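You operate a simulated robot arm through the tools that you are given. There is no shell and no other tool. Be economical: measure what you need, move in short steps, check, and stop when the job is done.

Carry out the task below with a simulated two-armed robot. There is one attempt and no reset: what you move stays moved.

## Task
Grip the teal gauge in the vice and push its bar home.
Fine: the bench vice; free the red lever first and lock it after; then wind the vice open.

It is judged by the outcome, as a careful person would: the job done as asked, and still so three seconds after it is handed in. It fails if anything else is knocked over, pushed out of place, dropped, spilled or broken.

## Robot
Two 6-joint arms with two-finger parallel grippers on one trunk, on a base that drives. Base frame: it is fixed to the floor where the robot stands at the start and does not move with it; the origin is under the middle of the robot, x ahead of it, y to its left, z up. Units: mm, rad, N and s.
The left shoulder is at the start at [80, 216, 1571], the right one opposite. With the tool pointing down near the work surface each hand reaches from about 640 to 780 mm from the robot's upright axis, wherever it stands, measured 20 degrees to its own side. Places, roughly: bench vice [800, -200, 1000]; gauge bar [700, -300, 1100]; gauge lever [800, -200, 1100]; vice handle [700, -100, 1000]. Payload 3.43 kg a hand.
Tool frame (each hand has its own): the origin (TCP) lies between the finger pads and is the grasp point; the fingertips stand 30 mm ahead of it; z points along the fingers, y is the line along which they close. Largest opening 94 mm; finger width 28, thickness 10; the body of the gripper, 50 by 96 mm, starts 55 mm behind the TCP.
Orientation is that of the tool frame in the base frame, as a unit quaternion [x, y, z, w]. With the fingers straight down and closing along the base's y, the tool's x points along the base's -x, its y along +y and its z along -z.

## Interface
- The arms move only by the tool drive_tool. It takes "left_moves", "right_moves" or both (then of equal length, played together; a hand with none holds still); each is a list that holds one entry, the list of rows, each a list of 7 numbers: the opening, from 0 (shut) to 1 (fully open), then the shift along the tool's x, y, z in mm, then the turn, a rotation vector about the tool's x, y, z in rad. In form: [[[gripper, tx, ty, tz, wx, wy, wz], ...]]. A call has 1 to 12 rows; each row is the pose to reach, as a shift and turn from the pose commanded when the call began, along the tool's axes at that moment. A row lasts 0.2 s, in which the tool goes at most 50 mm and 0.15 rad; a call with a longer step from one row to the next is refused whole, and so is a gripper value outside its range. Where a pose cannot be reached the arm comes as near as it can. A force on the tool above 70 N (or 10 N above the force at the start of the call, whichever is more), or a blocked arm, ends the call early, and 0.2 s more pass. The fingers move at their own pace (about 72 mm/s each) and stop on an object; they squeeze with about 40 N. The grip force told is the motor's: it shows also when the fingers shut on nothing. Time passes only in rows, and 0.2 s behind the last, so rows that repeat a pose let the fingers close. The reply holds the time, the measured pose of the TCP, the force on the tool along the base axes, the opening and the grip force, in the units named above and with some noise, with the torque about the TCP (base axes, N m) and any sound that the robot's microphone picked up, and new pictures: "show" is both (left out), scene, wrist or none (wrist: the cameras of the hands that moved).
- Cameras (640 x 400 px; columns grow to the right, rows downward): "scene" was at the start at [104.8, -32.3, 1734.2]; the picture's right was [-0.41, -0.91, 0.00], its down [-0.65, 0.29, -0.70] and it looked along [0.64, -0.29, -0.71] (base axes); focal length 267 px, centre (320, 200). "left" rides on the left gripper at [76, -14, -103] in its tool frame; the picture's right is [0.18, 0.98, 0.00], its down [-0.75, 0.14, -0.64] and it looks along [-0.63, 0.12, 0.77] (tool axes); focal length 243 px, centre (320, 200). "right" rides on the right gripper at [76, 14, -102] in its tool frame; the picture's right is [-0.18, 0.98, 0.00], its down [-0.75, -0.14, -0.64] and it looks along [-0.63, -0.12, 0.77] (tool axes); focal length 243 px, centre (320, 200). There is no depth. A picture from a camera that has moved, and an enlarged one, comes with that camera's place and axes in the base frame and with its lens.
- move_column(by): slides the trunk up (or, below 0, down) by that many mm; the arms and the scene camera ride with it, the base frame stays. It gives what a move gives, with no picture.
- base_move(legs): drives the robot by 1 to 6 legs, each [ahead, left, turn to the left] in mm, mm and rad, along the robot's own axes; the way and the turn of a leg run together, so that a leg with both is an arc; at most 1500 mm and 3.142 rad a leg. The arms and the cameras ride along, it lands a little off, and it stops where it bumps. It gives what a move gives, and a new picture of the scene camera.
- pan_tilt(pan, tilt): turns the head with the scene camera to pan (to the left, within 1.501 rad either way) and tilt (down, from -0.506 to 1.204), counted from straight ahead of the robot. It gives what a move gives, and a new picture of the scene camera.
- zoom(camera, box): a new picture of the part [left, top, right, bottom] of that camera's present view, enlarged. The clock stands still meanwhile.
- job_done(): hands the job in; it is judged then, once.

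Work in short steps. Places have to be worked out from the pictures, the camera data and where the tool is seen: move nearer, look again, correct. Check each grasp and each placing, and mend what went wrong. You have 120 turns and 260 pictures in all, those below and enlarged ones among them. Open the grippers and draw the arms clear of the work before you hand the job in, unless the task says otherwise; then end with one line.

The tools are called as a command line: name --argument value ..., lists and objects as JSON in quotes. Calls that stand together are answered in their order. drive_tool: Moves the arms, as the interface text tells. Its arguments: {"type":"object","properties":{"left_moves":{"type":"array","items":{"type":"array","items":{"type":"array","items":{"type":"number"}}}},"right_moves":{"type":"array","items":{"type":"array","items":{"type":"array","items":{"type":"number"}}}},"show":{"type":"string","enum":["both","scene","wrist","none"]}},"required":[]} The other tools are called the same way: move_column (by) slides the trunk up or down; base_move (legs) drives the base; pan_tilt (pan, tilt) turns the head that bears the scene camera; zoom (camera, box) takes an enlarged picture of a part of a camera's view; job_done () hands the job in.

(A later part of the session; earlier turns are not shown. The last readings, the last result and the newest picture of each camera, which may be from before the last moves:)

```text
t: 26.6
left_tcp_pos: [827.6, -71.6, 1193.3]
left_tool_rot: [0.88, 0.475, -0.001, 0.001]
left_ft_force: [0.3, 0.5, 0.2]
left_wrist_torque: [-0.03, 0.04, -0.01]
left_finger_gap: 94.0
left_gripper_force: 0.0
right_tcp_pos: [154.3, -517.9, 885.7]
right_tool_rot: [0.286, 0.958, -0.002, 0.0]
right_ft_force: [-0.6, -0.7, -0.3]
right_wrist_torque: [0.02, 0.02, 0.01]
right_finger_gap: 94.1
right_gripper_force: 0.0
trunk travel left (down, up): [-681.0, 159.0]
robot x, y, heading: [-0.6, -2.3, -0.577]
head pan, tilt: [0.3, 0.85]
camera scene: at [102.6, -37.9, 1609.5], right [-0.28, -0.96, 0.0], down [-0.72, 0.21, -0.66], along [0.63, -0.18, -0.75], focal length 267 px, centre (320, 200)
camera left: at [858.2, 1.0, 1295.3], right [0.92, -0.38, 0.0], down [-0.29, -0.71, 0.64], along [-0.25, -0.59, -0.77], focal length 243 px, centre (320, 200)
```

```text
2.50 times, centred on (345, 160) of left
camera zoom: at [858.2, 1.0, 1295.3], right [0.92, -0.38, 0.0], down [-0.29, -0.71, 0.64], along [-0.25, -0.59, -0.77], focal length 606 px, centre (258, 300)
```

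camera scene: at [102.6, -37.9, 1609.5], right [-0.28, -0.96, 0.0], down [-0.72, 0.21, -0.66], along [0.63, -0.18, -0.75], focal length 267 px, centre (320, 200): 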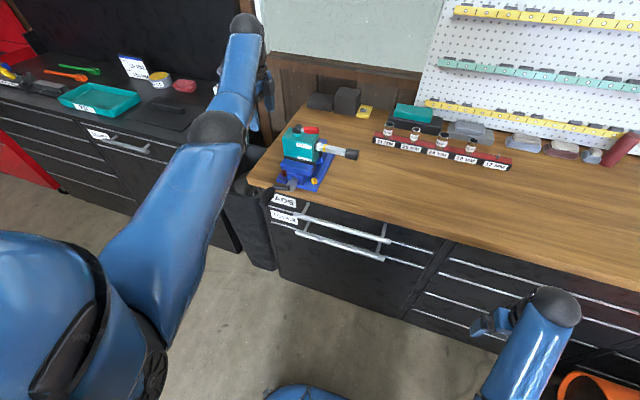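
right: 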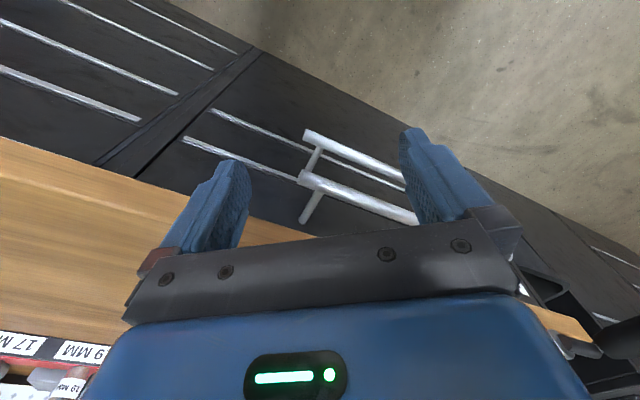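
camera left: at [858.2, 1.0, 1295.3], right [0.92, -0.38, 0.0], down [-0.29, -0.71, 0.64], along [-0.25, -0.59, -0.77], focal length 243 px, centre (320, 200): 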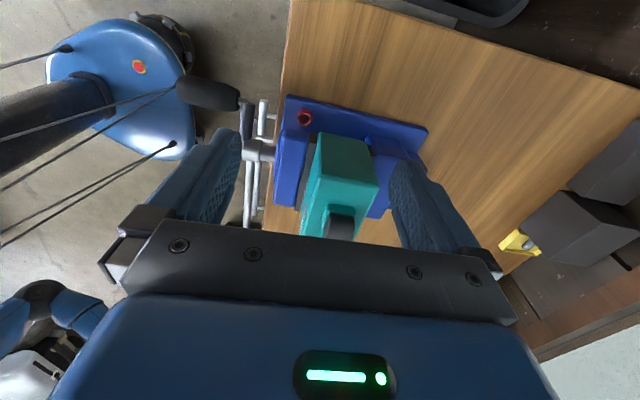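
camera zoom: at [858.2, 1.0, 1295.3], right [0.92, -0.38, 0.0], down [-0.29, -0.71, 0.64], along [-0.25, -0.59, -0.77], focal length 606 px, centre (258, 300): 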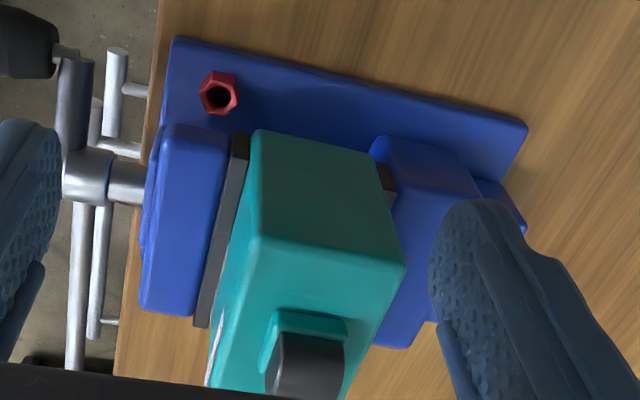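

Everything is in place. Lever's red part centre ≈ (a 763, l 252, z 1138); gauge top ≈1110. I move the hand over it at the present height.

drive_tool --left_moves '[[[1, -40, 10, 0, 0, 0, 0], [1, -80, 20, 0, 0, 0, 0], [1, -120, 32, 0, 0, 0, 0], [1, -144, 32, 0, 0, 0, 0]]]' --show "both"

zoom --camera "scene" --box '[250, 90, 370, 180]'

```text
t: 27.6
left_tcp_pos: [773.1, -211.2, 1194.2]
left_tool_rot: [0.879, 0.476, 0.001, 0.0]
left_ft_force: [-0.3, 0.9, -0.1]
left_wrist_torque: [0.0, 0.01, 0.01]
left_finger_gap: 93.7
left_gripper_force: 0.1
left hand out of reach, approached as far as the arm can: row 3
right_tcp_pos: [154.1, -518.8, 886.1]
right_tool_rot: [0.287, 0.958, -0.001, 0.001]
right_ft_force: [0.4, -0.1, 0.6]
right_wrist_torque: [0.02, 0.02, -0.03]
right_finger_gap: 93.9
right_gripper_force: 0.1
trunk travel left (down, up): [-681.0, 159.0]
robot x, y, heading: [2.5, 1.4, -0.581]
head pan, tilt: [0.3, 0.85]
camera scene: at [100.7, -38.4, 1609.7], right [-0.28, -0.96, 0.0], down [-0.72, 0.21, -0.66], along [0.63, -0.18, -0.75], focal length 267 px, centre (320, 200)
camera left: at [803.3, -138.5, 1296.0], right [0.92, -0.38, 0.0], down [-0.3, -0.71, 0.64], along [-0.24, -0.59, -0.77], focal length 243 px, centre (320, 200)
```

scene: 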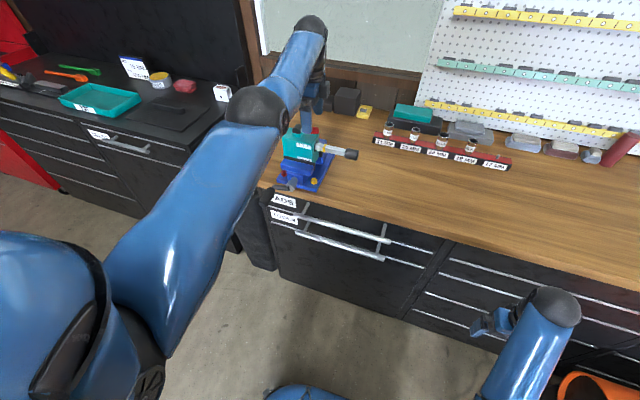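
left: 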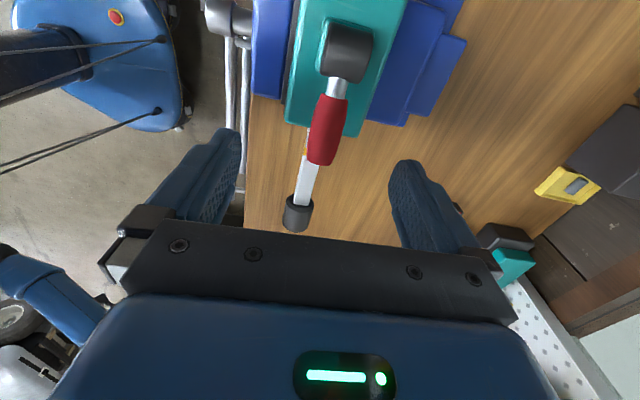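

```text
4.44 times, centred on (310, 135) of scene
camera zoom: at [100.7, -38.4, 1609.7], right [-0.28, -0.96, 0.0], down [-0.72, 0.21, -0.66], along [0.63, -0.18, -0.75], focal length 1186 px, centre (364, 489)
```

zoom: 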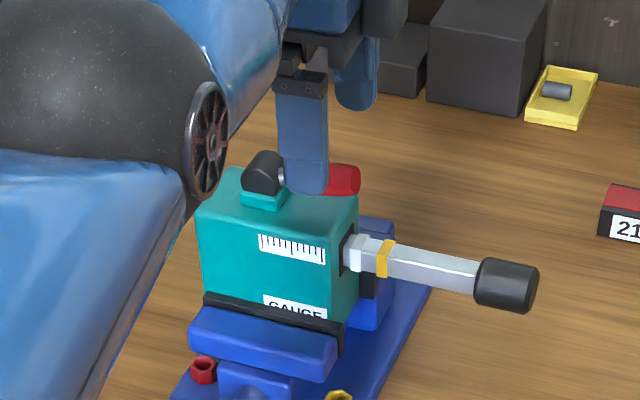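

Lever runs at a≈767; the TCP is at a 762, l 248. I shift 5 mm ahead, lower to z≈1150 and close.

drive_tool --left_moves '[[[1, 0, 5, 22, 0, 0, 0], [1, 0, 5, 44, 0, 0, 0], [0, 0, 5, 44, 0, 0, 0], [0, 0, 5, 44, 0, 0, 0], [0, 0, 5, 44, 0, 0, 0], [0, 0, 5, 44, 0, 0, 0]]]' --show "wrist"

zoom --camera "scene" --box '[250, 90, 370, 180]'

```text
t: 29.0
left_tcp_pos: [776.2, -213.4, 1150.7]
left_tool_rot: [0.88, 0.475, 0.001, 0.002]
left_ft_force: [4.7, -2.2, 2.6]
left_wrist_torque: [-0.07, -0.34, -0.76]
left_finger_gap: 23.1
left_gripper_force: 40.2
left hand out of reach, approached as far as the arm can: row 1, 2, 3, 4, 5, 6
right_tcp_pos: [153.1, -519.2, 886.8]
right_tool_rot: [0.287, 0.958, -0.001, 0.001]
right_ft_force: [-0.5, -0.2, -0.5]
right_wrist_torque: [-0.02, -0.02, 0.01]
right_finger_gap: 94.1
right_gripper_force: 0.1
trunk travel left (down, up): [-681.0, 159.0]
robot x, y, heading: [0.7, -1.5, -0.581]
head pan, tilt: [0.3, 0.85]
camera left: at [805.9, -140.3, 1252.0], right [0.92, -0.39, 0.0], down [-0.3, -0.71, 0.64], along [-0.25, -0.59, -0.77], focal length 243 px, centre (320, 200)
```

left: 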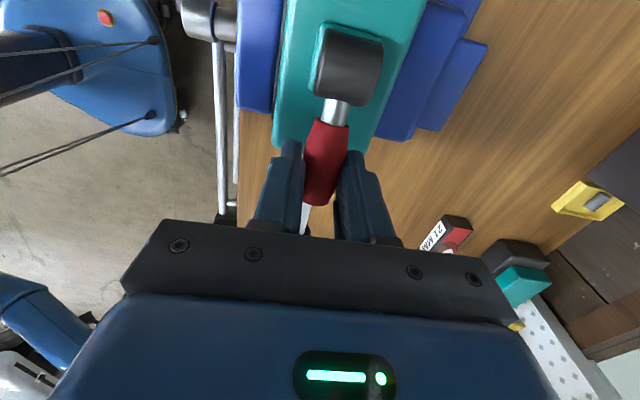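

```text
4.44 times, centred on (310, 135) of scene
camera zoom: at [102.4, -38.2, 1609.7], right [-0.28, -0.96, 0.0], down [-0.72, 0.21, -0.66], along [0.63, -0.18, -0.75], focal length 1186 px, centre (364, 489)
```

zoom: 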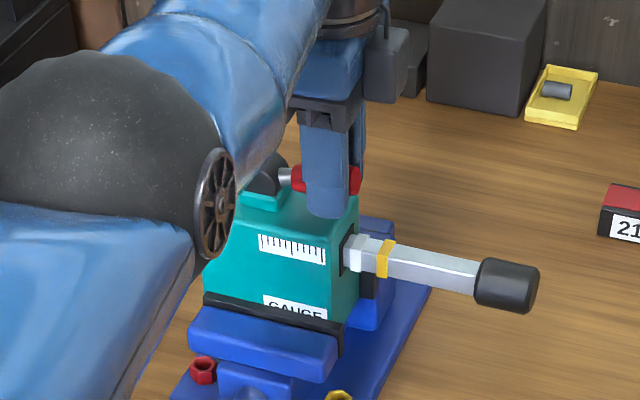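

The lever is gripped (23 mm). I swing it up about 30° around the hub.

drive_tool --left_moves '[[[0, 0.7, 5, -5, 0, 0, 0], [0, 2.5, 0, -12, 0, 0, 0], [0, 5.5, 0, -19, 0, 0, 0], [0, 9.6, 0, -25, 0, 0, 0]]]' --show "none"

zoom --camera "scene" --box '[250, 90, 370, 180]'

```text
t: 30.0
left_tcp_pos: [780.6, -205.8, 1171.8]
left_tool_rot: [0.88, 0.475, -0.002, -0.002]
left_ft_force: [-6.5, -9.3, -22.1]
left_wrist_torque: [-1.41, 0.73, -0.88]
left_finger_gap: 23.2
left_gripper_force: 40.3
left hand out of reach, approached as far as the arm can: row 1
right_tcp_pos: [155.0, -520.8, 884.7]
right_tool_rot: [0.286, 0.958, 0.0, -0.001]
right_ft_force: [0.1, 0.2, 0.5]
right_wrist_torque: [-0.02, 0.03, 0.03]
right_finger_gap: 93.9
right_gripper_force: 0.0
trunk travel left (down, up): [-681.0, 159.0]
robot x, y, heading: [-4.2, -0.1, -0.586]
head pan, tilt: [0.3, 0.85]
```

```text
4.44 times, centred on (310, 135) of scene
camera zoom: at [104.8, -41.5, 1609.2], right [-0.28, -0.96, 0.0], down [-0.72, 0.21, -0.66], along [0.63, -0.18, -0.75], focal length 1186 px, centre (364, 489)
```

zoom: 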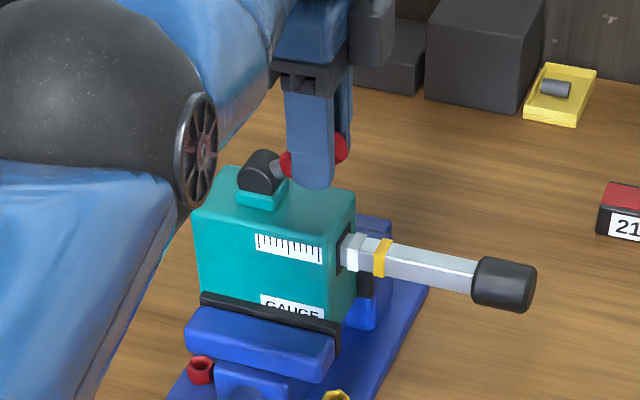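

The lever is swinging up (~30°). I continue to about 80°.

drive_tool --left_moves '[[[0, 4.5, 0, -5.5, 0, 0, 0], [0, 9.3, 0, -10.2, 0, 0, 0], [0, 15, 0, -14.3, 0, 0, 0], [0, 21, 0, -17.6, 0, 0, 0], [0, 27.5, 0, -20, 0, 0, 0], [0, 34.2, 0, -21.8, 0, 0, 0]]]' --show "none"

zoom --camera "scene" --box '[250, 90, 370, 180]'

```text
t: 31.4
left_tcp_pos: [795.3, -184.7, 1194.4]
left_tool_rot: [0.881, 0.474, 0.0, 0.001]
left_ft_force: [7.8, -35.0, -3.9]
left_wrist_torque: [-1.88, 0.3, -0.3]
left_finger_gap: 23.0
left_gripper_force: 39.6
left hand out of reach, approached as far as the arm can: row 2, 3, 4, 5, 6
right_tcp_pos: [155.5, -524.7, 883.4]
right_tool_rot: [0.287, 0.958, 0.002, -0.001]
right_ft_force: [1.1, -0.4, 0.2]
right_wrist_torque: [-0.01, 0.03, -0.02]
right_finger_gap: 94.0
right_gripper_force: 0.0
trunk travel left (down, up): [-681.0, 159.0]
robot x, y, heading: [2.8, 1.6, -0.587]
head pan, tilt: [0.3, 0.85]
```

```text
4.44 times, centred on (310, 135) of scene
camera zoom: at [105.8, -48.6, 1609.2], right [-0.28, -0.96, -0.01], down [-0.72, 0.21, -0.66], along [0.63, -0.18, -0.75], focal length 1186 px, centre (364, 489)
```

zoom: 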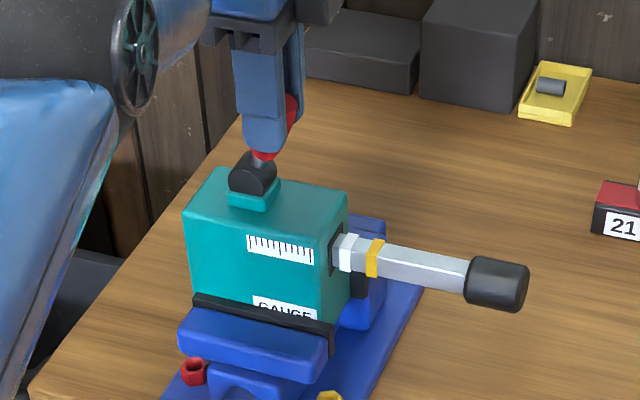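

Lever is at about 70–75° with ~25 N resistance, similar to before. I push on towards 95° and see if it hits a stop.

drive_tool --left_moves '[[[0, 6, 0, -0.5, 0, 0, 0], [0, 12, 0, -0.7, 0, 0, 0], [0, 18, 0, 0, 0, 0, 0], [0, 18, 0, 0, 0, 0, 0]]]' --show "none"

zoom --camera "scene" --box '[250, 90, 370, 180]'

```text
t: 32.4
left_tcp_pos: [803.3, -172.7, 1198.1]
left_tool_rot: [0.882, 0.471, 0.002, 0.005]
left_ft_force: [15.9, -43.0, 16.3]
left_wrist_torque: [-1.95, 0.15, -0.16]
left_finger_gap: 22.8
left_gripper_force: 40.0
right_tcp_pos: [151.8, -524.9, 882.7]
right_tool_rot: [0.288, 0.958, 0.002, 0.0]
right_ft_force: [0.4, 0.2, -0.6]
right_wrist_torque: [-0.01, 0.01, -0.02]
right_finger_gap: 94.3
right_gripper_force: 0.1
trunk travel left (down, up): [-681.0, 159.0]
robot x, y, heading: [2.7, 2.4, -0.584]
head pan, tilt: [0.3, 0.85]
```

```text
4.44 times, centred on (310, 135) of scene
camera zoom: at [102.3, -49.5, 1609.6], right [-0.28, -0.96, -0.01], down [-0.72, 0.22, -0.66], along [0.63, -0.18, -0.75], focal length 1186 px, centre (364, 489)
```

zoom: 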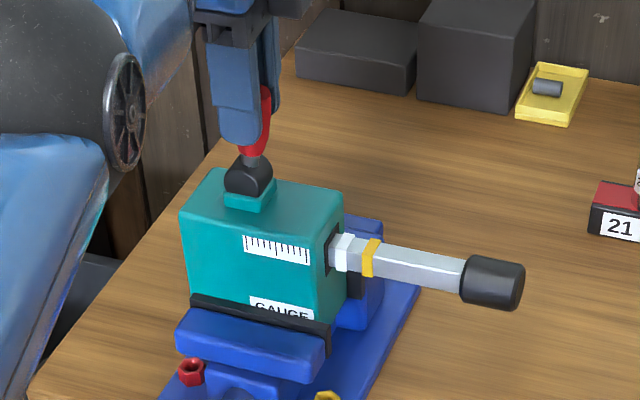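

The lever is near vertical and still moving. I push further to find the stop.

drive_tool --left_moves '[[[0, 7, 0, 1, 0, 0, 0], [0, 14, 0, 4, 0, 0, 0], [0, 21, 0, 8, 0, 0, 0], [0, 21, 0, 8, 0, 0, 0]]]' --show "none"

zoom --camera "scene" --box '[250, 90, 370, 180]'

```text
t: 33.4
left_tcp_pos: [809.8, -146.5, 1198.8]
left_tool_rot: [0.88, 0.474, 0.01, 0.009]
left_ft_force: [14.7, -28.4, 43.9]
left_wrist_torque: [-1.79, -0.69, -0.44]
left_finger_gap: 23.3
left_gripper_force: 40.2
left hand out of reach, approached as far as the arm can: row 3, 4
right_tcp_pos: [149.7, -522.4, 884.9]
right_tool_rot: [0.287, 0.958, 0.002, 0.002]
right_ft_force: [-0.3, 0.1, -0.6]
right_wrist_torque: [-0.01, 0.01, -0.01]
right_finger_gap: 94.1
right_gripper_force: 0.2
trunk travel left (down, up): [-681.0, 159.0]
robot x, y, heading: [-1.0, -2.8, -0.584]
head pan, tilt: [0.3, 0.85]
```

```text
4.44 times, centred on (310, 135) of scene
camera zoom: at [95.6, -44.8, 1610.1], right [-0.28, -0.96, -0.01], down [-0.72, 0.21, -0.66], along [0.64, -0.18, -0.75], focal length 1186 px, centre (364, 489)
```

zoom: 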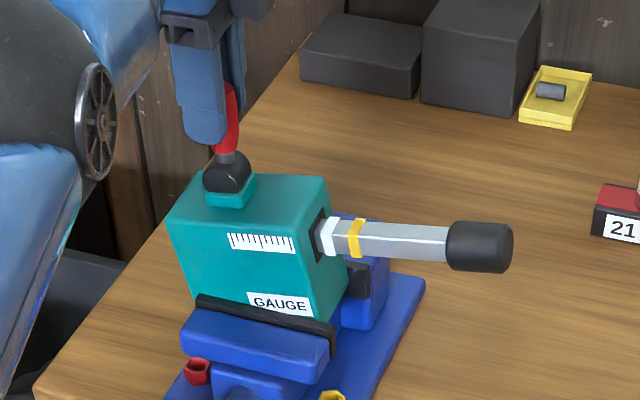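

The lever hit its stop around vertical and the gauge itself began to tilt in the vice — it isn't gripped tight enough. I reverse the last motion at once.

drive_tool --left_moves '[[[0, -7, 0, -3, 0, 0, 0], [0, -14, 0, -3, 0, 0, 0], [0, -21, 0, -2, 0, 0, 0], [0, -25, 0, 2, 0, 0, 0]]]' --show "none"

zoom --camera "scene" --box '[250, 90, 370, 180]'

```text
t: 34.4
left_tcp_pos: [802.7, -157.8, 1194.6]
left_tool_rot: [0.879, 0.477, 0.011, 0.013]
left_ft_force: [40.0, -5.4, 40.1]
left_wrist_torque: [0.2, -2.2, 0.27]
left_finger_gap: 23.8
left_gripper_force: 39.7
right_tcp_pos: [156.8, -518.9, 886.8]
right_tool_rot: [0.286, 0.958, -0.001, 0.001]
right_ft_force: [-0.4, -0.4, 0.6]
right_wrist_torque: [-0.05, -0.03, -0.03]
right_finger_gap: 93.9
right_gripper_force: 0.0
trunk travel left (down, up): [-681.0, 159.0]
robot x, y, heading: [-1.9, -1.1, -0.577]
head pan, tilt: [0.3, 0.85]
```

```text
4.44 times, centred on (310, 135) of scene
camera zoom: at [103.6, -37.8, 1609.6], right [-0.28, -0.96, 0.0], down [-0.72, 0.21, -0.66], along [0.63, -0.18, -0.75], focal length 1186 px, centre (364, 489)
```

zoom: 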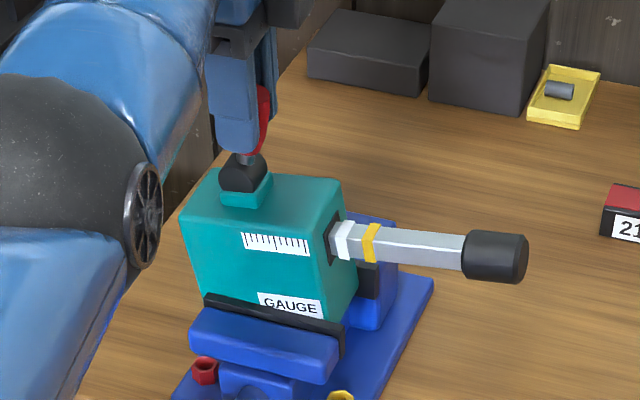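

The gauge came back partway. I continue the reverse a little, easing the axial and vertical load, to settle it level.

drive_tool --left_moves '[[[0, -6, -3, -1, 0, 0, 0], [0, -12, -3, 1, 0, 0, 0], [0, -18, -3, 4, 0, 0, 0], [0, -18, -3, 4, 0, 0, 0]]]' --show "none"

zoom --camera "scene" --box '[250, 90, 370, 180]'

```text
t: 35.4
left_tcp_pos: [792.4, -176.1, 1184.8]
left_tool_rot: [0.88, 0.475, 0.005, 0.011]
left_ft_force: [41.6, -12.0, 28.1]
left_wrist_torque: [0.3, -2.1, -0.1]
left_finger_gap: 24.1
left_gripper_force: 39.8
right_tcp_pos: [155.8, -519.4, 885.3]
right_tool_rot: [0.286, 0.958, -0.001, -0.001]
right_ft_force: [-0.4, -0.6, 0.6]
right_wrist_torque: [-0.03, 0.01, -0.06]
right_finger_gap: 94.3
right_gripper_force: 0.0
trunk travel left (down, up): [-681.0, 159.0]
robot x, y, heading: [-3.3, -1.6, -0.583]
head pan, tilt: [0.3, 0.85]
```

```text
4.44 times, centred on (310, 135) of scene
camera zoom: at [106.8, -40.2, 1609.2], right [-0.28, -0.96, 0.0], down [-0.72, 0.21, -0.66], along [0.63, -0.18, -0.75], focal length 1186 px, centre (364, 489)
```

zoom: 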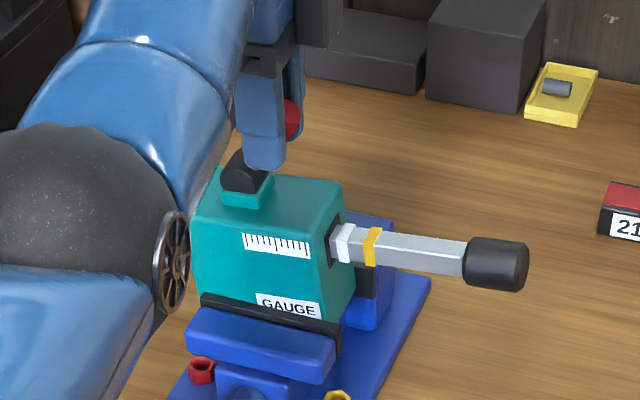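

The gauge still has a few degrees of tilt and is slightly raised. I release the lever, rise clear, and move over the gauge's right top edge to press it down.

drive_tool --left_moves '[[[1, 0, 0, 0, 0, 0, 0], [1, 0, 0, 0, 0, 0, 0], [1, 0, 0, -35, 0, 0, 0], [1, 0, 0, -70, 0, 0, 0], [0, -20, 0, -70, 0, 0, 0], [0, -40, 0, -70, 0, 0, 0], [0, -40, 0, -70, 0, 0, 0]]]' --show "wrist"

zoom --camera "scene" --box '[250, 90, 370, 180]'

```text
t: 37.0
left_tcp_pos: [761.5, -202.9, 1253.7]
left_tool_rot: [0.88, 0.476, 0.001, 0.002]
left_ft_force: [-0.4, -0.6, -0.4]
left_wrist_torque: [-0.04, 0.0, -0.01]
left_finger_gap: 0.1
left_gripper_force: 16.8
right_tcp_pos: [153.3, -518.7, 887.5]
right_tool_rot: [0.286, 0.958, -0.001, 0.002]
right_ft_force: [-0.9, -0.5, -0.1]
right_wrist_torque: [-0.01, 0.0, 0.01]
right_finger_gap: 94.0
right_gripper_force: 0.1
trunk travel left (down, up): [-681.0, 159.0]
robot x, y, heading: [-1.3, 0.2, -0.579]
head pan, tilt: [0.3, 0.85]
camera left: at [791.2, -131.8, 1355.3], right [0.92, -0.38, 0.0], down [-0.3, -0.71, 0.64], along [-0.25, -0.59, -0.77], focal length 243 px, centre (320, 200)
```

left: 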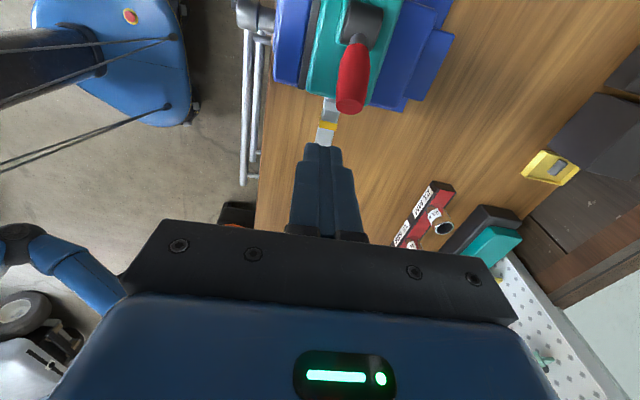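

```text
4.44 times, centred on (310, 135) of scene
camera zoom: at [100.5, -37.0, 1609.8], right [-0.28, -0.96, 0.0], down [-0.72, 0.21, -0.66], along [0.63, -0.18, -0.75], focal length 1186 px, centre (364, 489)
```

zoom: 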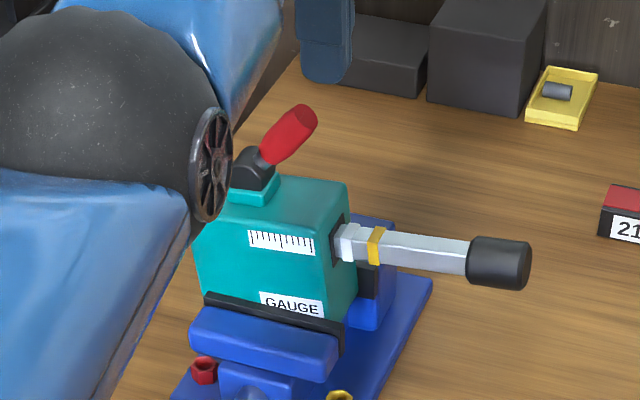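

Lever now rests at ~55°. To press the gauge level without touching the lever, I'll press down with closed fingers on the bar close to the gauge (a≈763, l≈222, bar top ≈1095–1100 now).

drive_tool --left_moves '[[[0, -26, 15, 0, 0, 0, 0], [0, -26, 15, 40, 0, 0, 0], [0, -26, 15, 80, 0, 0, 0], [0, -26, 15, 110, 0, 0, 0], [0, -26, 15, 122, 0, 0, 0]]]' --show "wrist"

zoom --camera "scene" --box '[250, 90, 370, 180]'

```text
t: 38.2
left_tcp_pos: [759.7, -233.9, 1130.8]
left_tool_rot: [0.879, 0.476, 0.0, 0.001]
left_ft_force: [0.1, -0.3, 0.0]
left_wrist_torque: [0.02, 0.01, -0.01]
left_finger_gap: 0.0
left_gripper_force: 33.2
left hand out of reach, approached as far as the arm can: row 1, 2, 4
right_tcp_pos: [152.9, -518.5, 886.3]
right_tool_rot: [0.286, 0.958, 0.0, 0.002]
right_ft_force: [0.3, 0.1, -0.5]
right_wrist_torque: [0.01, 0.02, -0.02]
right_finger_gap: 93.9
right_gripper_force: 0.0
trunk travel left (down, up): [-681.0, 159.0]
robot x, y, heading: [-1.5, 2.6, -0.578]
head pan, tilt: [0.3, 0.85]
camera left: at [789.4, -162.1, 1232.9], right [0.92, -0.38, 0.0], down [-0.3, -0.71, 0.64], along [-0.25, -0.59, -0.77], focal length 243 px, centre (320, 200)
```

left: 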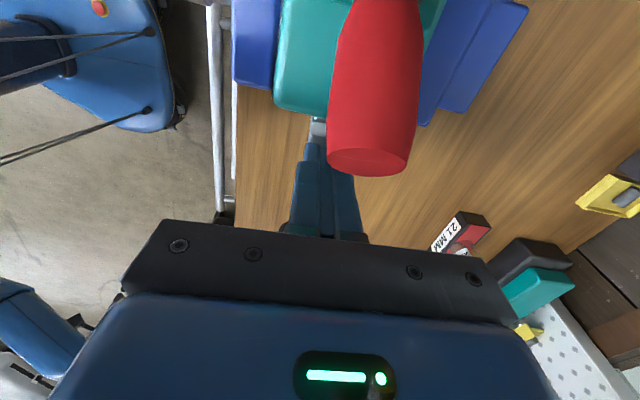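

```text
4.44 times, centred on (310, 135) of scene
camera zoom: at [100.9, -38.0, 1609.7], right [-0.28, -0.96, 0.0], down [-0.72, 0.21, -0.66], along [0.63, -0.18, -0.75], focal length 1186 px, centre (364, 489)
```

zoom: 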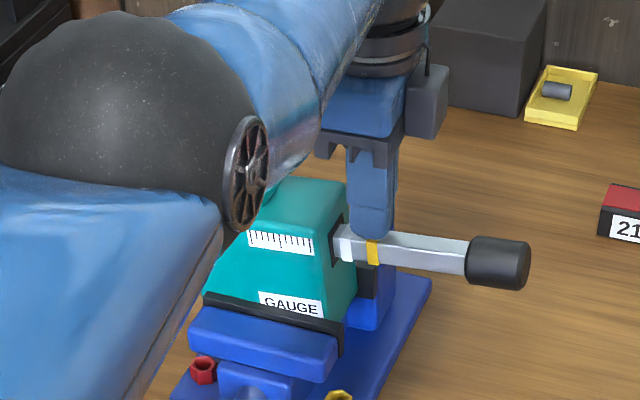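

The fingertips are right above the bar beside the yellow ring, no contact yet. I press down in small steps.

drive_tool --left_moves '[[[0, 0, 0, 5, 0, 0, 0], [0, 0, 0, 10, 0, 0, 0], [0, 0, 0, 14, 0, 0, 0], [0, 0, 0, 18, 0, 0, 0]]]' --show "none"

zoom --camera "scene" --box '[250, 90, 370, 180]'

```text
t: 39.2
left_tcp_pos: [757.8, -237.8, 1119.8]
left_tool_rot: [0.881, 0.474, 0.005, 0.006]
left_ft_force: [6.5, -10.3, 31.4]
left_wrist_torque: [-0.64, 0.09, 0.13]
left_finger_gap: 0.0
left_gripper_force: 32.4
right_tcp_pos: [150.5, -519.0, 888.4]
right_tool_rot: [0.288, 0.958, 0.0, 0.003]
right_ft_force: [0.3, 0.0, -0.8]
right_wrist_torque: [0.0, -0.01, -0.03]
right_finger_gap: 94.1
right_gripper_force: 0.0
trunk travel left (down, up): [-681.0, 159.0]
robot x, y, heading: [0.6, -1.0, -0.576]
head pan, tilt: [0.3, 0.85]
```

```text
4.44 times, centred on (310, 135) of scene
camera zoom: at [95.4, -39.0, 1610.2], right [-0.28, -0.96, 0.0], down [-0.72, 0.21, -0.66], along [0.64, -0.18, -0.75], focal length 1186 px, centre (364, 489)
```

zoom: 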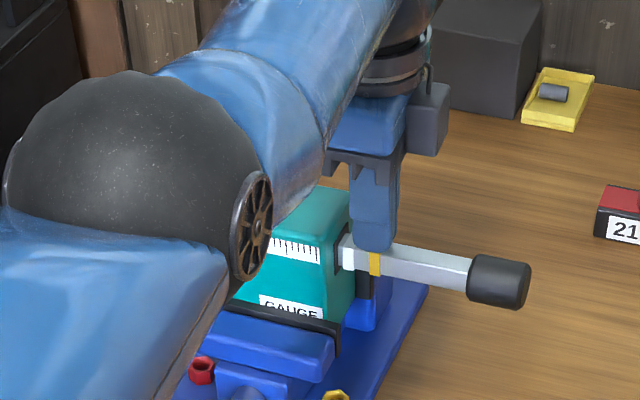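

Pressing works: the label is dropping back behind the pad. I press a little more.

drive_tool --left_moves '[[[0, 0, 0, 4, 0, 0, 0], [0, 0, 0, 8, 0, 0, 0], [0, 0, 0, 10, 0, 0, 0]]]' --show "none"

zoom --camera "scene" --box '[250, 90, 370, 180]'

```text
t: 40.0
left_tcp_pos: [757.8, -236.0, 1118.8]
left_tool_rot: [0.88, 0.475, 0.007, 0.011]
left_ft_force: [8.8, -13.3, 49.9]
left_wrist_torque: [-0.38, -0.08, -0.03]
left_finger_gap: 0.0
left_gripper_force: 33.1
left hand out of reach, approached as far as the arm can: row 1, 3
right_tcp_pos: [150.1, -518.4, 887.6]
right_tool_rot: [0.287, 0.958, -0.001, 0.004]
right_ft_force: [0.0, -0.9, 0.2]
right_wrist_torque: [-0.01, 0.01, -0.03]
right_finger_gap: 93.9
right_gripper_force: 0.0
trunk travel left (down, up): [-681.0, 159.0]
robot x, y, heading: [-0.1, -1.4, -0.58]
head pan, tilt: [0.3, 0.85]
```

```text
4.44 times, centred on (310, 135) of scene
camera zoom: at [93.5, -37.9, 1610.4], right [-0.28, -0.96, 0.0], down [-0.72, 0.21, -0.66], along [0.64, -0.18, -0.75], focal length 1186 px, centre (364, 489)
```

zoom: 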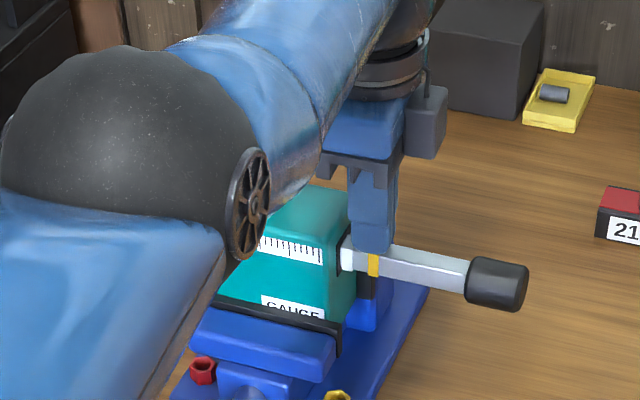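

The gauge is seated level again (50 N, no further motion). The screw's mechanical advantage means resistance at the crank is tiny, so it needs more turns. I raise the hand and swing it left, clear of the gauge.

drive_tool --left_moves '[[[0, 0, 0, -50, 0, 0, 0], [0, 0, 0, -100, 0, 0, 0], [0, 0, 0, -150, 0, 0, 0], [0, 45, -5, -150, 0, 0, 0], [0, 90, -10, -150, 0, 0, 0], [0, 135, -20, -150, 0, 0, 0], [0, 180, -40, -150, 0, 0, 0], [0, 215, -70, -140, 0, 0, 0], [0, 215, -110, -120, 0, 0, 0], [0, 215, -145, -90, 0, 0, 0]]]' --show "scene"

zoom --camera "scene" --box '[250, 90, 370, 180]'

```text
t: 42.2
left_tcp_pos: [837.4, 11.1, 1183.7]
left_tool_rot: [0.88, 0.475, 0.001, 0.001]
left_ft_force: [-0.1, 1.0, 0.4]
left_wrist_torque: [0.01, 0.01, 0.01]
left_finger_gap: 0.1
left_gripper_force: 34.1
left hand out of reach, approached as far as the arm can: row 3, 8, 9, 10
right_tcp_pos: [154.1, -518.4, 886.8]
right_tool_rot: [0.286, 0.958, 0.0, 0.0]
right_ft_force: [-0.1, 0.8, -0.5]
right_wrist_torque: [0.02, -0.03, 0.0]
right_finger_gap: 94.1
right_gripper_force: 0.0
trunk travel left (down, up): [-681.0, 159.0]
robot x, y, heading: [1.6, -2.4, -0.58]
head pan, tilt: [0.3, 0.85]
camera scene: at [102.7, -37.5, 1609.7], right [-0.28, -0.96, 0.0], down [-0.72, 0.21, -0.66], along [0.63, -0.18, -0.75], focal length 267 px, centre (320, 200)
```

scene: 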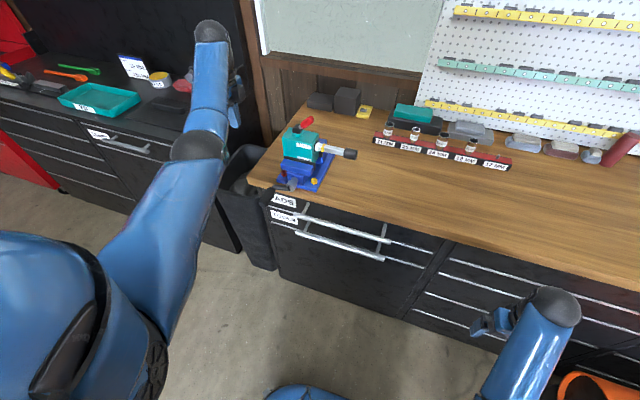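

```text
4.44 times, centred on (310, 135) of scene
camera zoom: at [102.7, -37.5, 1609.7], right [-0.28, -0.96, 0.0], down [-0.72, 0.21, -0.66], along [0.63, -0.18, -0.75], focal length 1186 px, centre (364, 489)
```

zoom: 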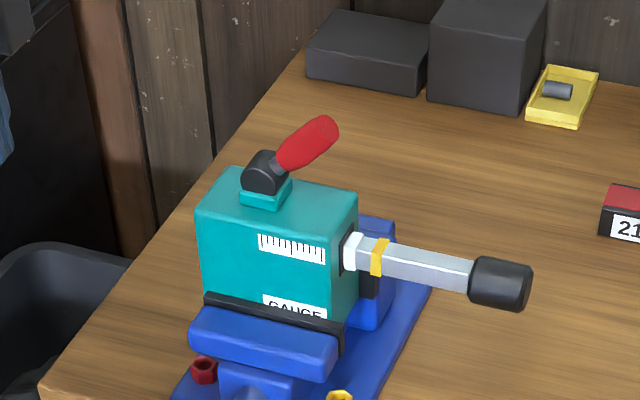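

The gauge is level again, lever ~50° up; the bar slid in slightly. I raise the trunk back 120 mm and yaw the hand back for the crank.

move_column --by 120

drive_tool --left_moves '[[[1, 0, 0, 30, 0, 0, -0.145], [1, 0, -10, 60, 0, 0, -0.29], [1, 0, -20, 90, 0, 0, -0.435], [1, 0, -30, 120, 0, 0, -0.58], [1, 0, -40, 150, 0, 0, -0.725], [1, 0, -50, 170, 0, 0, -0.87], [1, -10, -60, 190, 0, 0, -1.015], [1, -20, -70, 200, 0, 0, -1.16], [1, -30, -80, 205, 0, 0, -1.305], [1, -35, -90, 205, 0, 0, -1.45], [1, -35, -90, 205, 0, 0, -1.57]]]' --show "wrist"

```text
t: 43.7
left_tcp_pos: [835.8, 10.8, 1304.5]
left_tool_rot: [0.88, 0.475, 0.001, 0.001]
left_ft_force: [-0.3, -0.9, -0.3]
left_wrist_torque: [0.0, -0.02, 0.06]
left_finger_gap: 0.0
left_gripper_force: 33.5
right_tcp_pos: [154.3, -519.1, 1005.2]
right_tool_rot: [0.287, 0.958, 0.0, 0.001]
right_ft_force: [-0.1, -0.3, 0.6]
right_wrist_torque: [-0.01, 0.02, 0.02]
right_finger_gap: 93.9
right_gripper_force: 0.1
trunk travel left (down, up): [-801.0, 39.0]
robot x, y, heading: [1.1, 0.5, -0.583]
head pan, tilt: [0.3, 0.85]
```

```text
t: 46.1
left_tcp_pos: [741.5, 29.7, 1098.1]
left_tool_rot: [0.285, 0.959, -0.001, 0.001]
left_ft_force: [0.2, -0.1, 0.9]
left_wrist_torque: [-0.01, 0.01, 0.0]
left_finger_gap: 94.1
left_gripper_force: 0.0
right_tcp_pos: [152.9, -519.7, 1006.0]
right_tool_rot: [0.286, 0.958, -0.001, 0.0]
right_ft_force: [-0.3, 0.2, 0.5]
right_wrist_torque: [-0.01, 0.01, 0.02]
right_finger_gap: 94.1
right_gripper_force: 0.1
trunk travel left (down, up): [-801.0, 39.0]
robot x, y, heading: [0.5, -1.2, -0.581]
head pan, tilt: [0.3, 0.85]
camera left: at [669.8, 59.5, 1201.1], right [0.38, 0.92, 0.0], down [0.71, -0.29, 0.64], along [0.59, -0.25, -0.77], focal length 243 px, centre (320, 200)
```

left: 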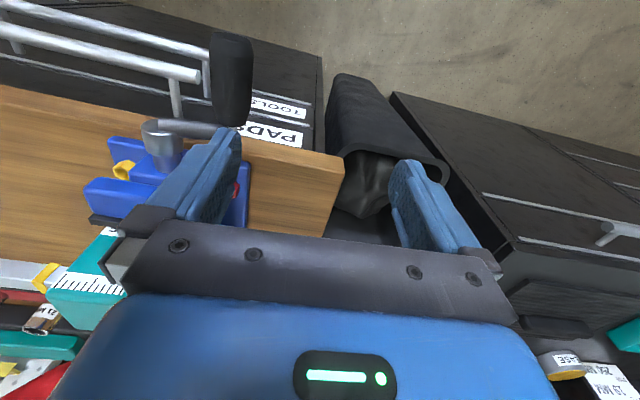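

The crank is where I left it (~350°). I go over the grip and down to it, then close.

drive_tool --left_moves '[[[1, 6, -40, 20, 0, 0, 0], [1, 12, -78, 40, 0, 0, 0], [1, 12, -78, 80, 0, 0, 0], [1, 12, -78, 118, 0, 0, 0], [0, 12, -78, 118, 0, 0, 0], [0, 12, -78, 118, 0, 0, 0], [0, 12, -78, 118, 0, 0, 0]]]' --show "wrist"

```text
t: 47.7
left_tcp_pos: [687.3, -29.6, 981.4]
left_tool_rot: [0.287, 0.958, -0.001, 0.0]
left_ft_force: [-2.8, -2.0, -0.5]
left_wrist_torque: [-0.05, -0.04, -0.69]
left_finger_gap: 37.1
left_gripper_force: 44.6
right_tcp_pos: [153.4, -519.0, 1007.1]
right_tool_rot: [0.286, 0.958, -0.001, 0.001]
right_ft_force: [-0.4, -0.7, 0.2]
right_wrist_torque: [-0.01, 0.0, 0.01]
right_finger_gap: 94.1
right_gripper_force: 0.1
trunk travel left (down, up): [-801.0, 39.0]
robot x, y, heading: [2.6, 1.3, -0.578]
head pan, tilt: [0.3, 0.85]
camera left: at [616.9, 1.2, 1083.1], right [0.39, 0.92, 0.0], down [0.71, -0.3, 0.64], along [0.59, -0.25, -0.77], focal length 243 px, centre (320, 200)
```

left: 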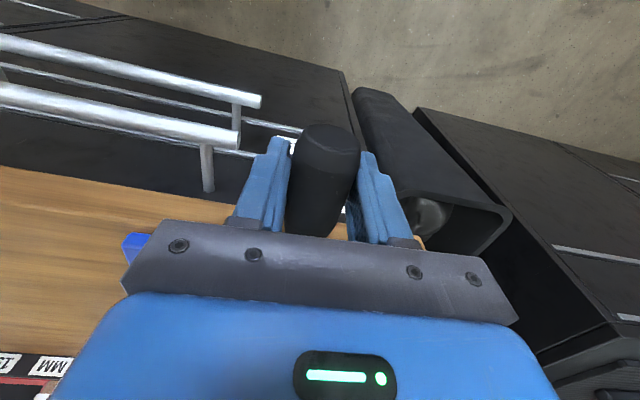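

Gripped again. I wind clockwise from 350° to 290° of the next turn in one call.

drive_tool --left_moves '[[[0, 0, -1.1, -25.9, 0, 0, 0], [0, 0, -13.1, -49, 0, 0, 0], [0, 0, -33.7, -64.8, 0, 0, 0], [0, 0, -59.1, -70.4, 0, 0, 0], [0, 0, -84.5, -64.8, 0, 0, 0], [0, 0, -105.1, -49, 0, 0, 0], [0, 0, -117.1, -25.9, 0, 0, 0], [0, 0, -118.2, 0, 0, 0, 0], [0, 0, -108.2, 24, 0, 0, 0], [0, 0, -89.1, 41.6, 0, 0, 0], [0, 0, -64.3, 49.4, 0, 0, 0], [0, 0, -38.6, 46, 0, 0, 0]]]' --show "none"

```text
t: 50.3
left_tcp_pos: [662.0, -62.8, 938.1]
left_tool_rot: [0.288, 0.958, -0.001, 0.002]
left_ft_force: [-19.1, -2.5, 13.1]
left_wrist_torque: [0.28, 0.5, -0.81]
left_finger_gap: 36.9
left_gripper_force: 44.7
right_tcp_pos: [148.0, -519.4, 1007.8]
right_tool_rot: [0.288, 0.958, -0.001, 0.004]
right_ft_force: [-0.2, 0.6, 0.5]
right_wrist_torque: [0.0, -0.01, 0.0]
right_finger_gap: 94.0
right_gripper_force: 0.0
trunk travel left (down, up): [-801.0, 39.0]
robot x, y, heading: [2.0, 0.0, -0.584]
head pan, tilt: [0.3, 0.85]
```

Slight resistance (~7 N). I keep winding to 230° of the next turn.

drive_tool --left_moves '[[[0, 0, 21.9, -14, 0, 0, 0], [0, 0, 35.9, -35.9, 0, 0, 0], [0, 0, 39.3, -61.6, 0, 0, 0], [0, 0, 31.5, -86.4, 0, 0, 0], [0, 0, 13.9, -105.5, 0, 0, 0], [0, 0, -10.1, -115.5, 0, 0, 0], [0, 0, -36, -114.4, 0, 0, 0], [0, 0, -59.1, -102.4, 0, 0, 0], [0, 0, -74.9, -81.8, 0, 0, 0], [0, 0, -80.5, -56.4, 0, 0, 0], [0, 0, -74.9, -31, 0, 0, 0], [0, 0, -59.1, -10.4, 0, 0, 0]]]' --show "none"

zoom --camera "scene" --box '[250, 130, 370, 220]'

```text
t: 52.9
left_tcp_pos: [631.7, -106.7, 950.0]
left_tool_rot: [0.286, 0.958, -0.001, 0.001]
left_ft_force: [-15.0, 19.4, 16.2]
left_wrist_torque: [0.58, 0.73, -1.17]
left_finger_gap: 36.7
left_gripper_force: 45.1
right_tcp_pos: [149.3, -515.3, 1009.2]
right_tool_rot: [0.287, 0.958, -0.001, 0.004]
right_ft_force: [-0.4, -0.1, 0.9]
right_wrist_torque: [0.0, -0.01, 0.02]
right_finger_gap: 94.0
right_gripper_force: 0.2
trunk travel left (down, up): [-801.0, 39.0]
robot x, y, heading: [1.1, -2.3, -0.581]
head pan, tilt: [0.3, 0.85]
```

```text
4.44 times, centred on (310, 175) of scene
camera zoom: at [94.0, -31.9, 1730.5], right [-0.28, -0.96, 0.0], down [-0.72, 0.21, -0.66], along [0.64, -0.18, -0.75], focal length 1186 px, centre (364, 311)
```

zoom: 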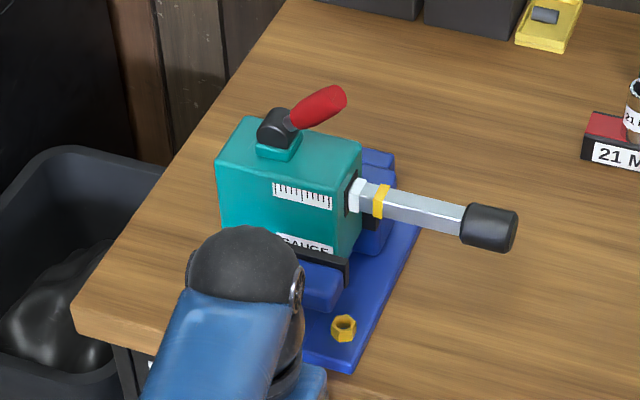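

Not tight yet. I continue winding another ~300°.

drive_tool --left_moves '[[[0, 3, 23.1, 12, 0, 0, 0], [0, 3, 49, 13.1, 0, 0, 0], [0, 3, 73, 3.1, 0, 0, 0], [0, 3, 90.6, -16, 0, 0, 0], [0, 3, 98.4, -40.8, 0, 0, 0], [0, 3, 95, -66.5, 0, 0, 0], [0, 3, 81, -88.4, 0, 0, 0], [0, 3, 59.1, -102.4, 0, 0, 0], [0, 3, 33.4, -105.8, 0, 0, 0], [0, 3, 8.6, -98, 0, 0, 0], [0, 3, -10.5, -80.4, 0, 0, 0], [0, 3, -20.5, -56.4, 0, 0, 0]]]' --show "none"

zoom --camera "scene" --box '[250, 130, 370, 220]'

```text
t: 55.5
left_tcp_pos: [620.5, -124.9, 1001.4]
left_tool_rot: [0.287, 0.958, -0.001, -0.002]
left_ft_force: [-3.5, 2.1, 3.7]
left_wrist_torque: [-0.01, 0.0, -1.79]
left_finger_gap: 36.3
left_gripper_force: 44.7
right_tcp_pos: [152.9, -517.0, 1006.5]
right_tool_rot: [0.287, 0.958, -0.001, 0.002]
right_ft_force: [0.7, -0.4, 0.7]
right_wrist_torque: [0.0, 0.01, 0.01]
right_finger_gap: 93.8
right_gripper_force: 0.0
trunk travel left (down, up): [-801.0, 39.0]
robot x, y, heading: [-0.2, 2.7, -0.589]
head pan, tilt: [0.3, 0.85]
```

```text
4.44 times, centred on (310, 175) of scene
camera zoom: at [99.2, -36.5, 1729.7], right [-0.28, -0.96, 0.0], down [-0.72, 0.21, -0.66], along [0.63, -0.18, -0.75], focal length 1186 px, centre (364, 311)
```

zoom: 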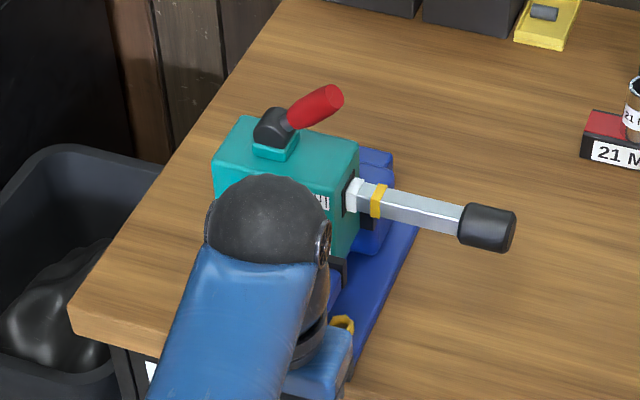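

The finger gap shrinks slowly, suggesting the grip slides axially in the fingers. I check the wrist view.

zoom --camera "left" --box '[120, 40, 520, 290]'

```text
1.60 times, centred on (320, 165) of left
camera zoom: at [547.4, -94.6, 1103.9], right [0.39, 0.92, 0.0], down [0.71, -0.3, 0.64], along [0.59, -0.25, -0.77], focal length 388 px, centre (320, 256)
```

zoom: 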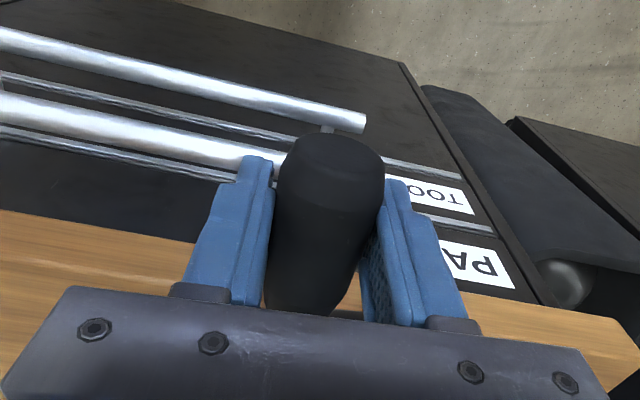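

The grip is well held. I wind on another 300°.

drive_tool --left_moves '[[[0, 0, 1.1, 25.9, 0, 0, 0], [0, 0, 13.1, 49, 0, 0, 0], [0, 0, 33.7, 64.8, 0, 0, 0], [0, 0, 59.1, 70.4, 0, 0, 0], [0, 0, 84.5, 64.8, 0, 0, 0], [0, 0, 105.1, 49, 0, 0, 0], [0, 0, 117.1, 25.9, 0, 0, 0], [0, 0, 118.2, 0, 0, 0, 0], [0, 0, 108.2, -24, 0, 0, 0], [0, 0, 89.1, -41.6, 0, 0, 0], [0, 0, 64.3, -49.4, 0, 0, 0], [0, 0, 38.6, -46, 0, 0, 0]]]' --show "none"

zoom --camera "scene" --box '[250, 130, 370, 220]'

```text
t: 58.1
left_tcp_pos: [638.5, -97.5, 1050.3]
left_tool_rot: [0.288, 0.958, -0.001, 0.002]
left_ft_force: [-0.4, 1.2, 18.7]
left_wrist_torque: [-0.48, -0.7, -1.15]
left_finger_gap: 36.3
left_gripper_force: 44.9
right_tcp_pos: [150.9, -520.2, 1006.9]
right_tool_rot: [0.288, 0.958, 0.0, 0.002]
right_ft_force: [0.0, 0.3, 0.0]
right_wrist_torque: [0.0, 0.01, 0.01]
right_finger_gap: 93.9
right_gripper_force: 0.0
trunk travel left (down, up): [-801.0, 39.0]
robot x, y, heading: [1.0, 0.9, -0.577]
head pan, tilt: [0.3, 0.85]
```

```text
4.44 times, centred on (310, 175) of scene
camera zoom: at [96.5, -40.6, 1730.0], right [-0.28, -0.96, 0.0], down [-0.72, 0.21, -0.66], along [0.64, -0.18, -0.75], focal length 1186 px, centre (364, 311)
```

zoom: 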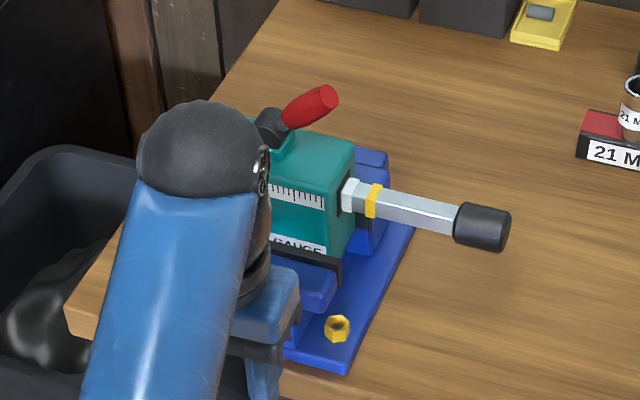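

The jaw has long stopped and the gauge sits level. The tilt came from forcing the lever past its stop, so the lever must be handled gently. I finish the turn to 350° and release the crank.

drive_tool --left_moves '[[[0, 0, -21.2, 13.2, 0, 0, 0], [0, 0, -35.1, 33.9, 0, 0, 0], [0, 0, -39.5, 58.5, 0, 0, 0], [0, 0, -33.4, 82.7, 0, 0, 0], [0, 0, -18.1, 102.4, 0, 0, 0], [0, 0, 4, 114.1, 0, 0, 0], [0, 0, 28.9, 115.8, 0, 0, 0], [0, 0, 52.3, 107.3, 0, 0, 0], [0, 0, 70.2, 90, 0, 0, 0], [0, 0, 79.6, 66.8, 0, 0, 0]]]' --show "none"

drive_tool --left_moves '[[[1, 0, 0, 0, 0, 0, 0], [1, 0, 0, 0, 0, 0, 0], [1, 0, 5, -40, 0, 0, 0], [1, 0, 10, -80, 0, 0, 0], [1, -10, 40, -110, 0, 0, 0], [0, -30, 80, -120, 0, 0, 0], [0, -60, 100, -120, 0, 0, 0]]]' --show "wrist"

zoom --camera "scene" --box '[250, 130, 370, 220]'

```text
t: 60.3
left_tcp_pos: [687.8, -30.0, 979.6]
left_tool_rot: [0.287, 0.958, 0.0, -0.001]
left_ft_force: [1.1, -14.7, -8.6]
left_wrist_torque: [0.14, 0.33, -1.55]
left_finger_gap: 36.4
left_gripper_force: 45.1
right_tcp_pos: [154.5, -519.8, 1005.2]
right_tool_rot: [0.286, 0.958, 0.001, 0.0]
right_ft_force: [0.7, -0.3, 0.8]
right_wrist_torque: [-0.02, -0.04, 0.04]
right_finger_gap: 94.1
right_gripper_force: 0.1
trunk travel left (down, up): [-801.0, 39.0]
robot x, y, heading: [2.8, 1.5, -0.582]
head pan, tilt: [0.3, 0.85]
```

```text
t: 61.9
left_tcp_pos: [790.6, 24.4, 1100.5]
left_tool_rot: [0.286, 0.958, -0.001, 0.0]
left_ft_force: [-0.8, -1.1, -0.2]
left_wrist_torque: [0.04, 0.0, -0.01]
left_finger_gap: 9.7
left_gripper_force: 0.1
right_tcp_pos: [153.9, -518.8, 1007.8]
right_tool_rot: [0.286, 0.958, -0.001, 0.001]
right_ft_force: [0.8, -0.3, -0.1]
right_wrist_torque: [0.01, 0.01, 0.01]
right_finger_gap: 94.0
right_gripper_force: 0.1
trunk travel left (down, up): [-801.0, 39.0]
robot x, y, heading: [0.2, 2.6, -0.579]
head pan, tilt: [0.3, 0.85]
camera left: at [720.3, 54.2, 1202.6], right [0.39, 0.92, 0.0], down [0.71, -0.29, 0.64], along [0.59, -0.25, -0.77], focal length 243 px, centre (320, 200)
```

left: 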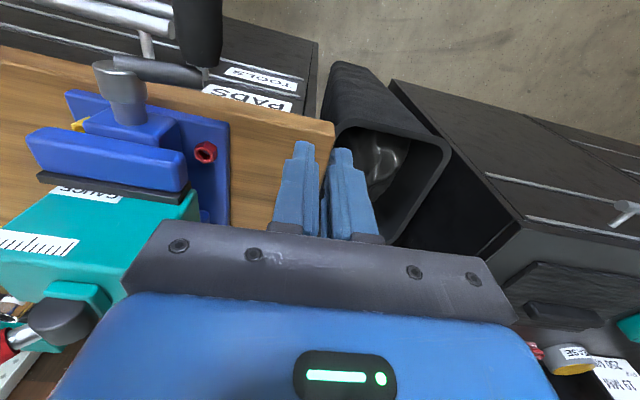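

```text
4.44 times, centred on (310, 175) of scene
camera zoom: at [102.6, -37.7, 1729.6], right [-0.28, -0.96, 0.0], down [-0.72, 0.21, -0.66], along [0.63, -0.18, -0.75], focal length 1186 px, centre (364, 311)
```

zoom: 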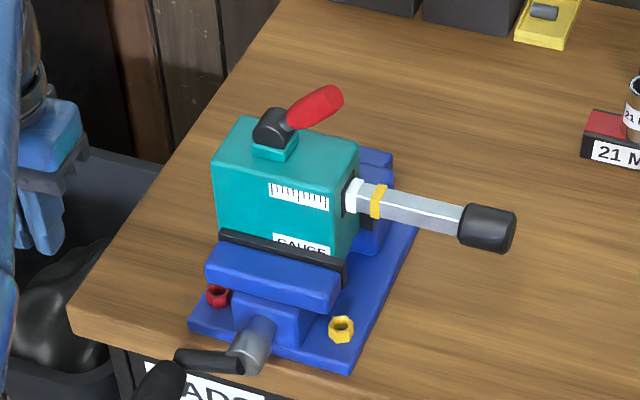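

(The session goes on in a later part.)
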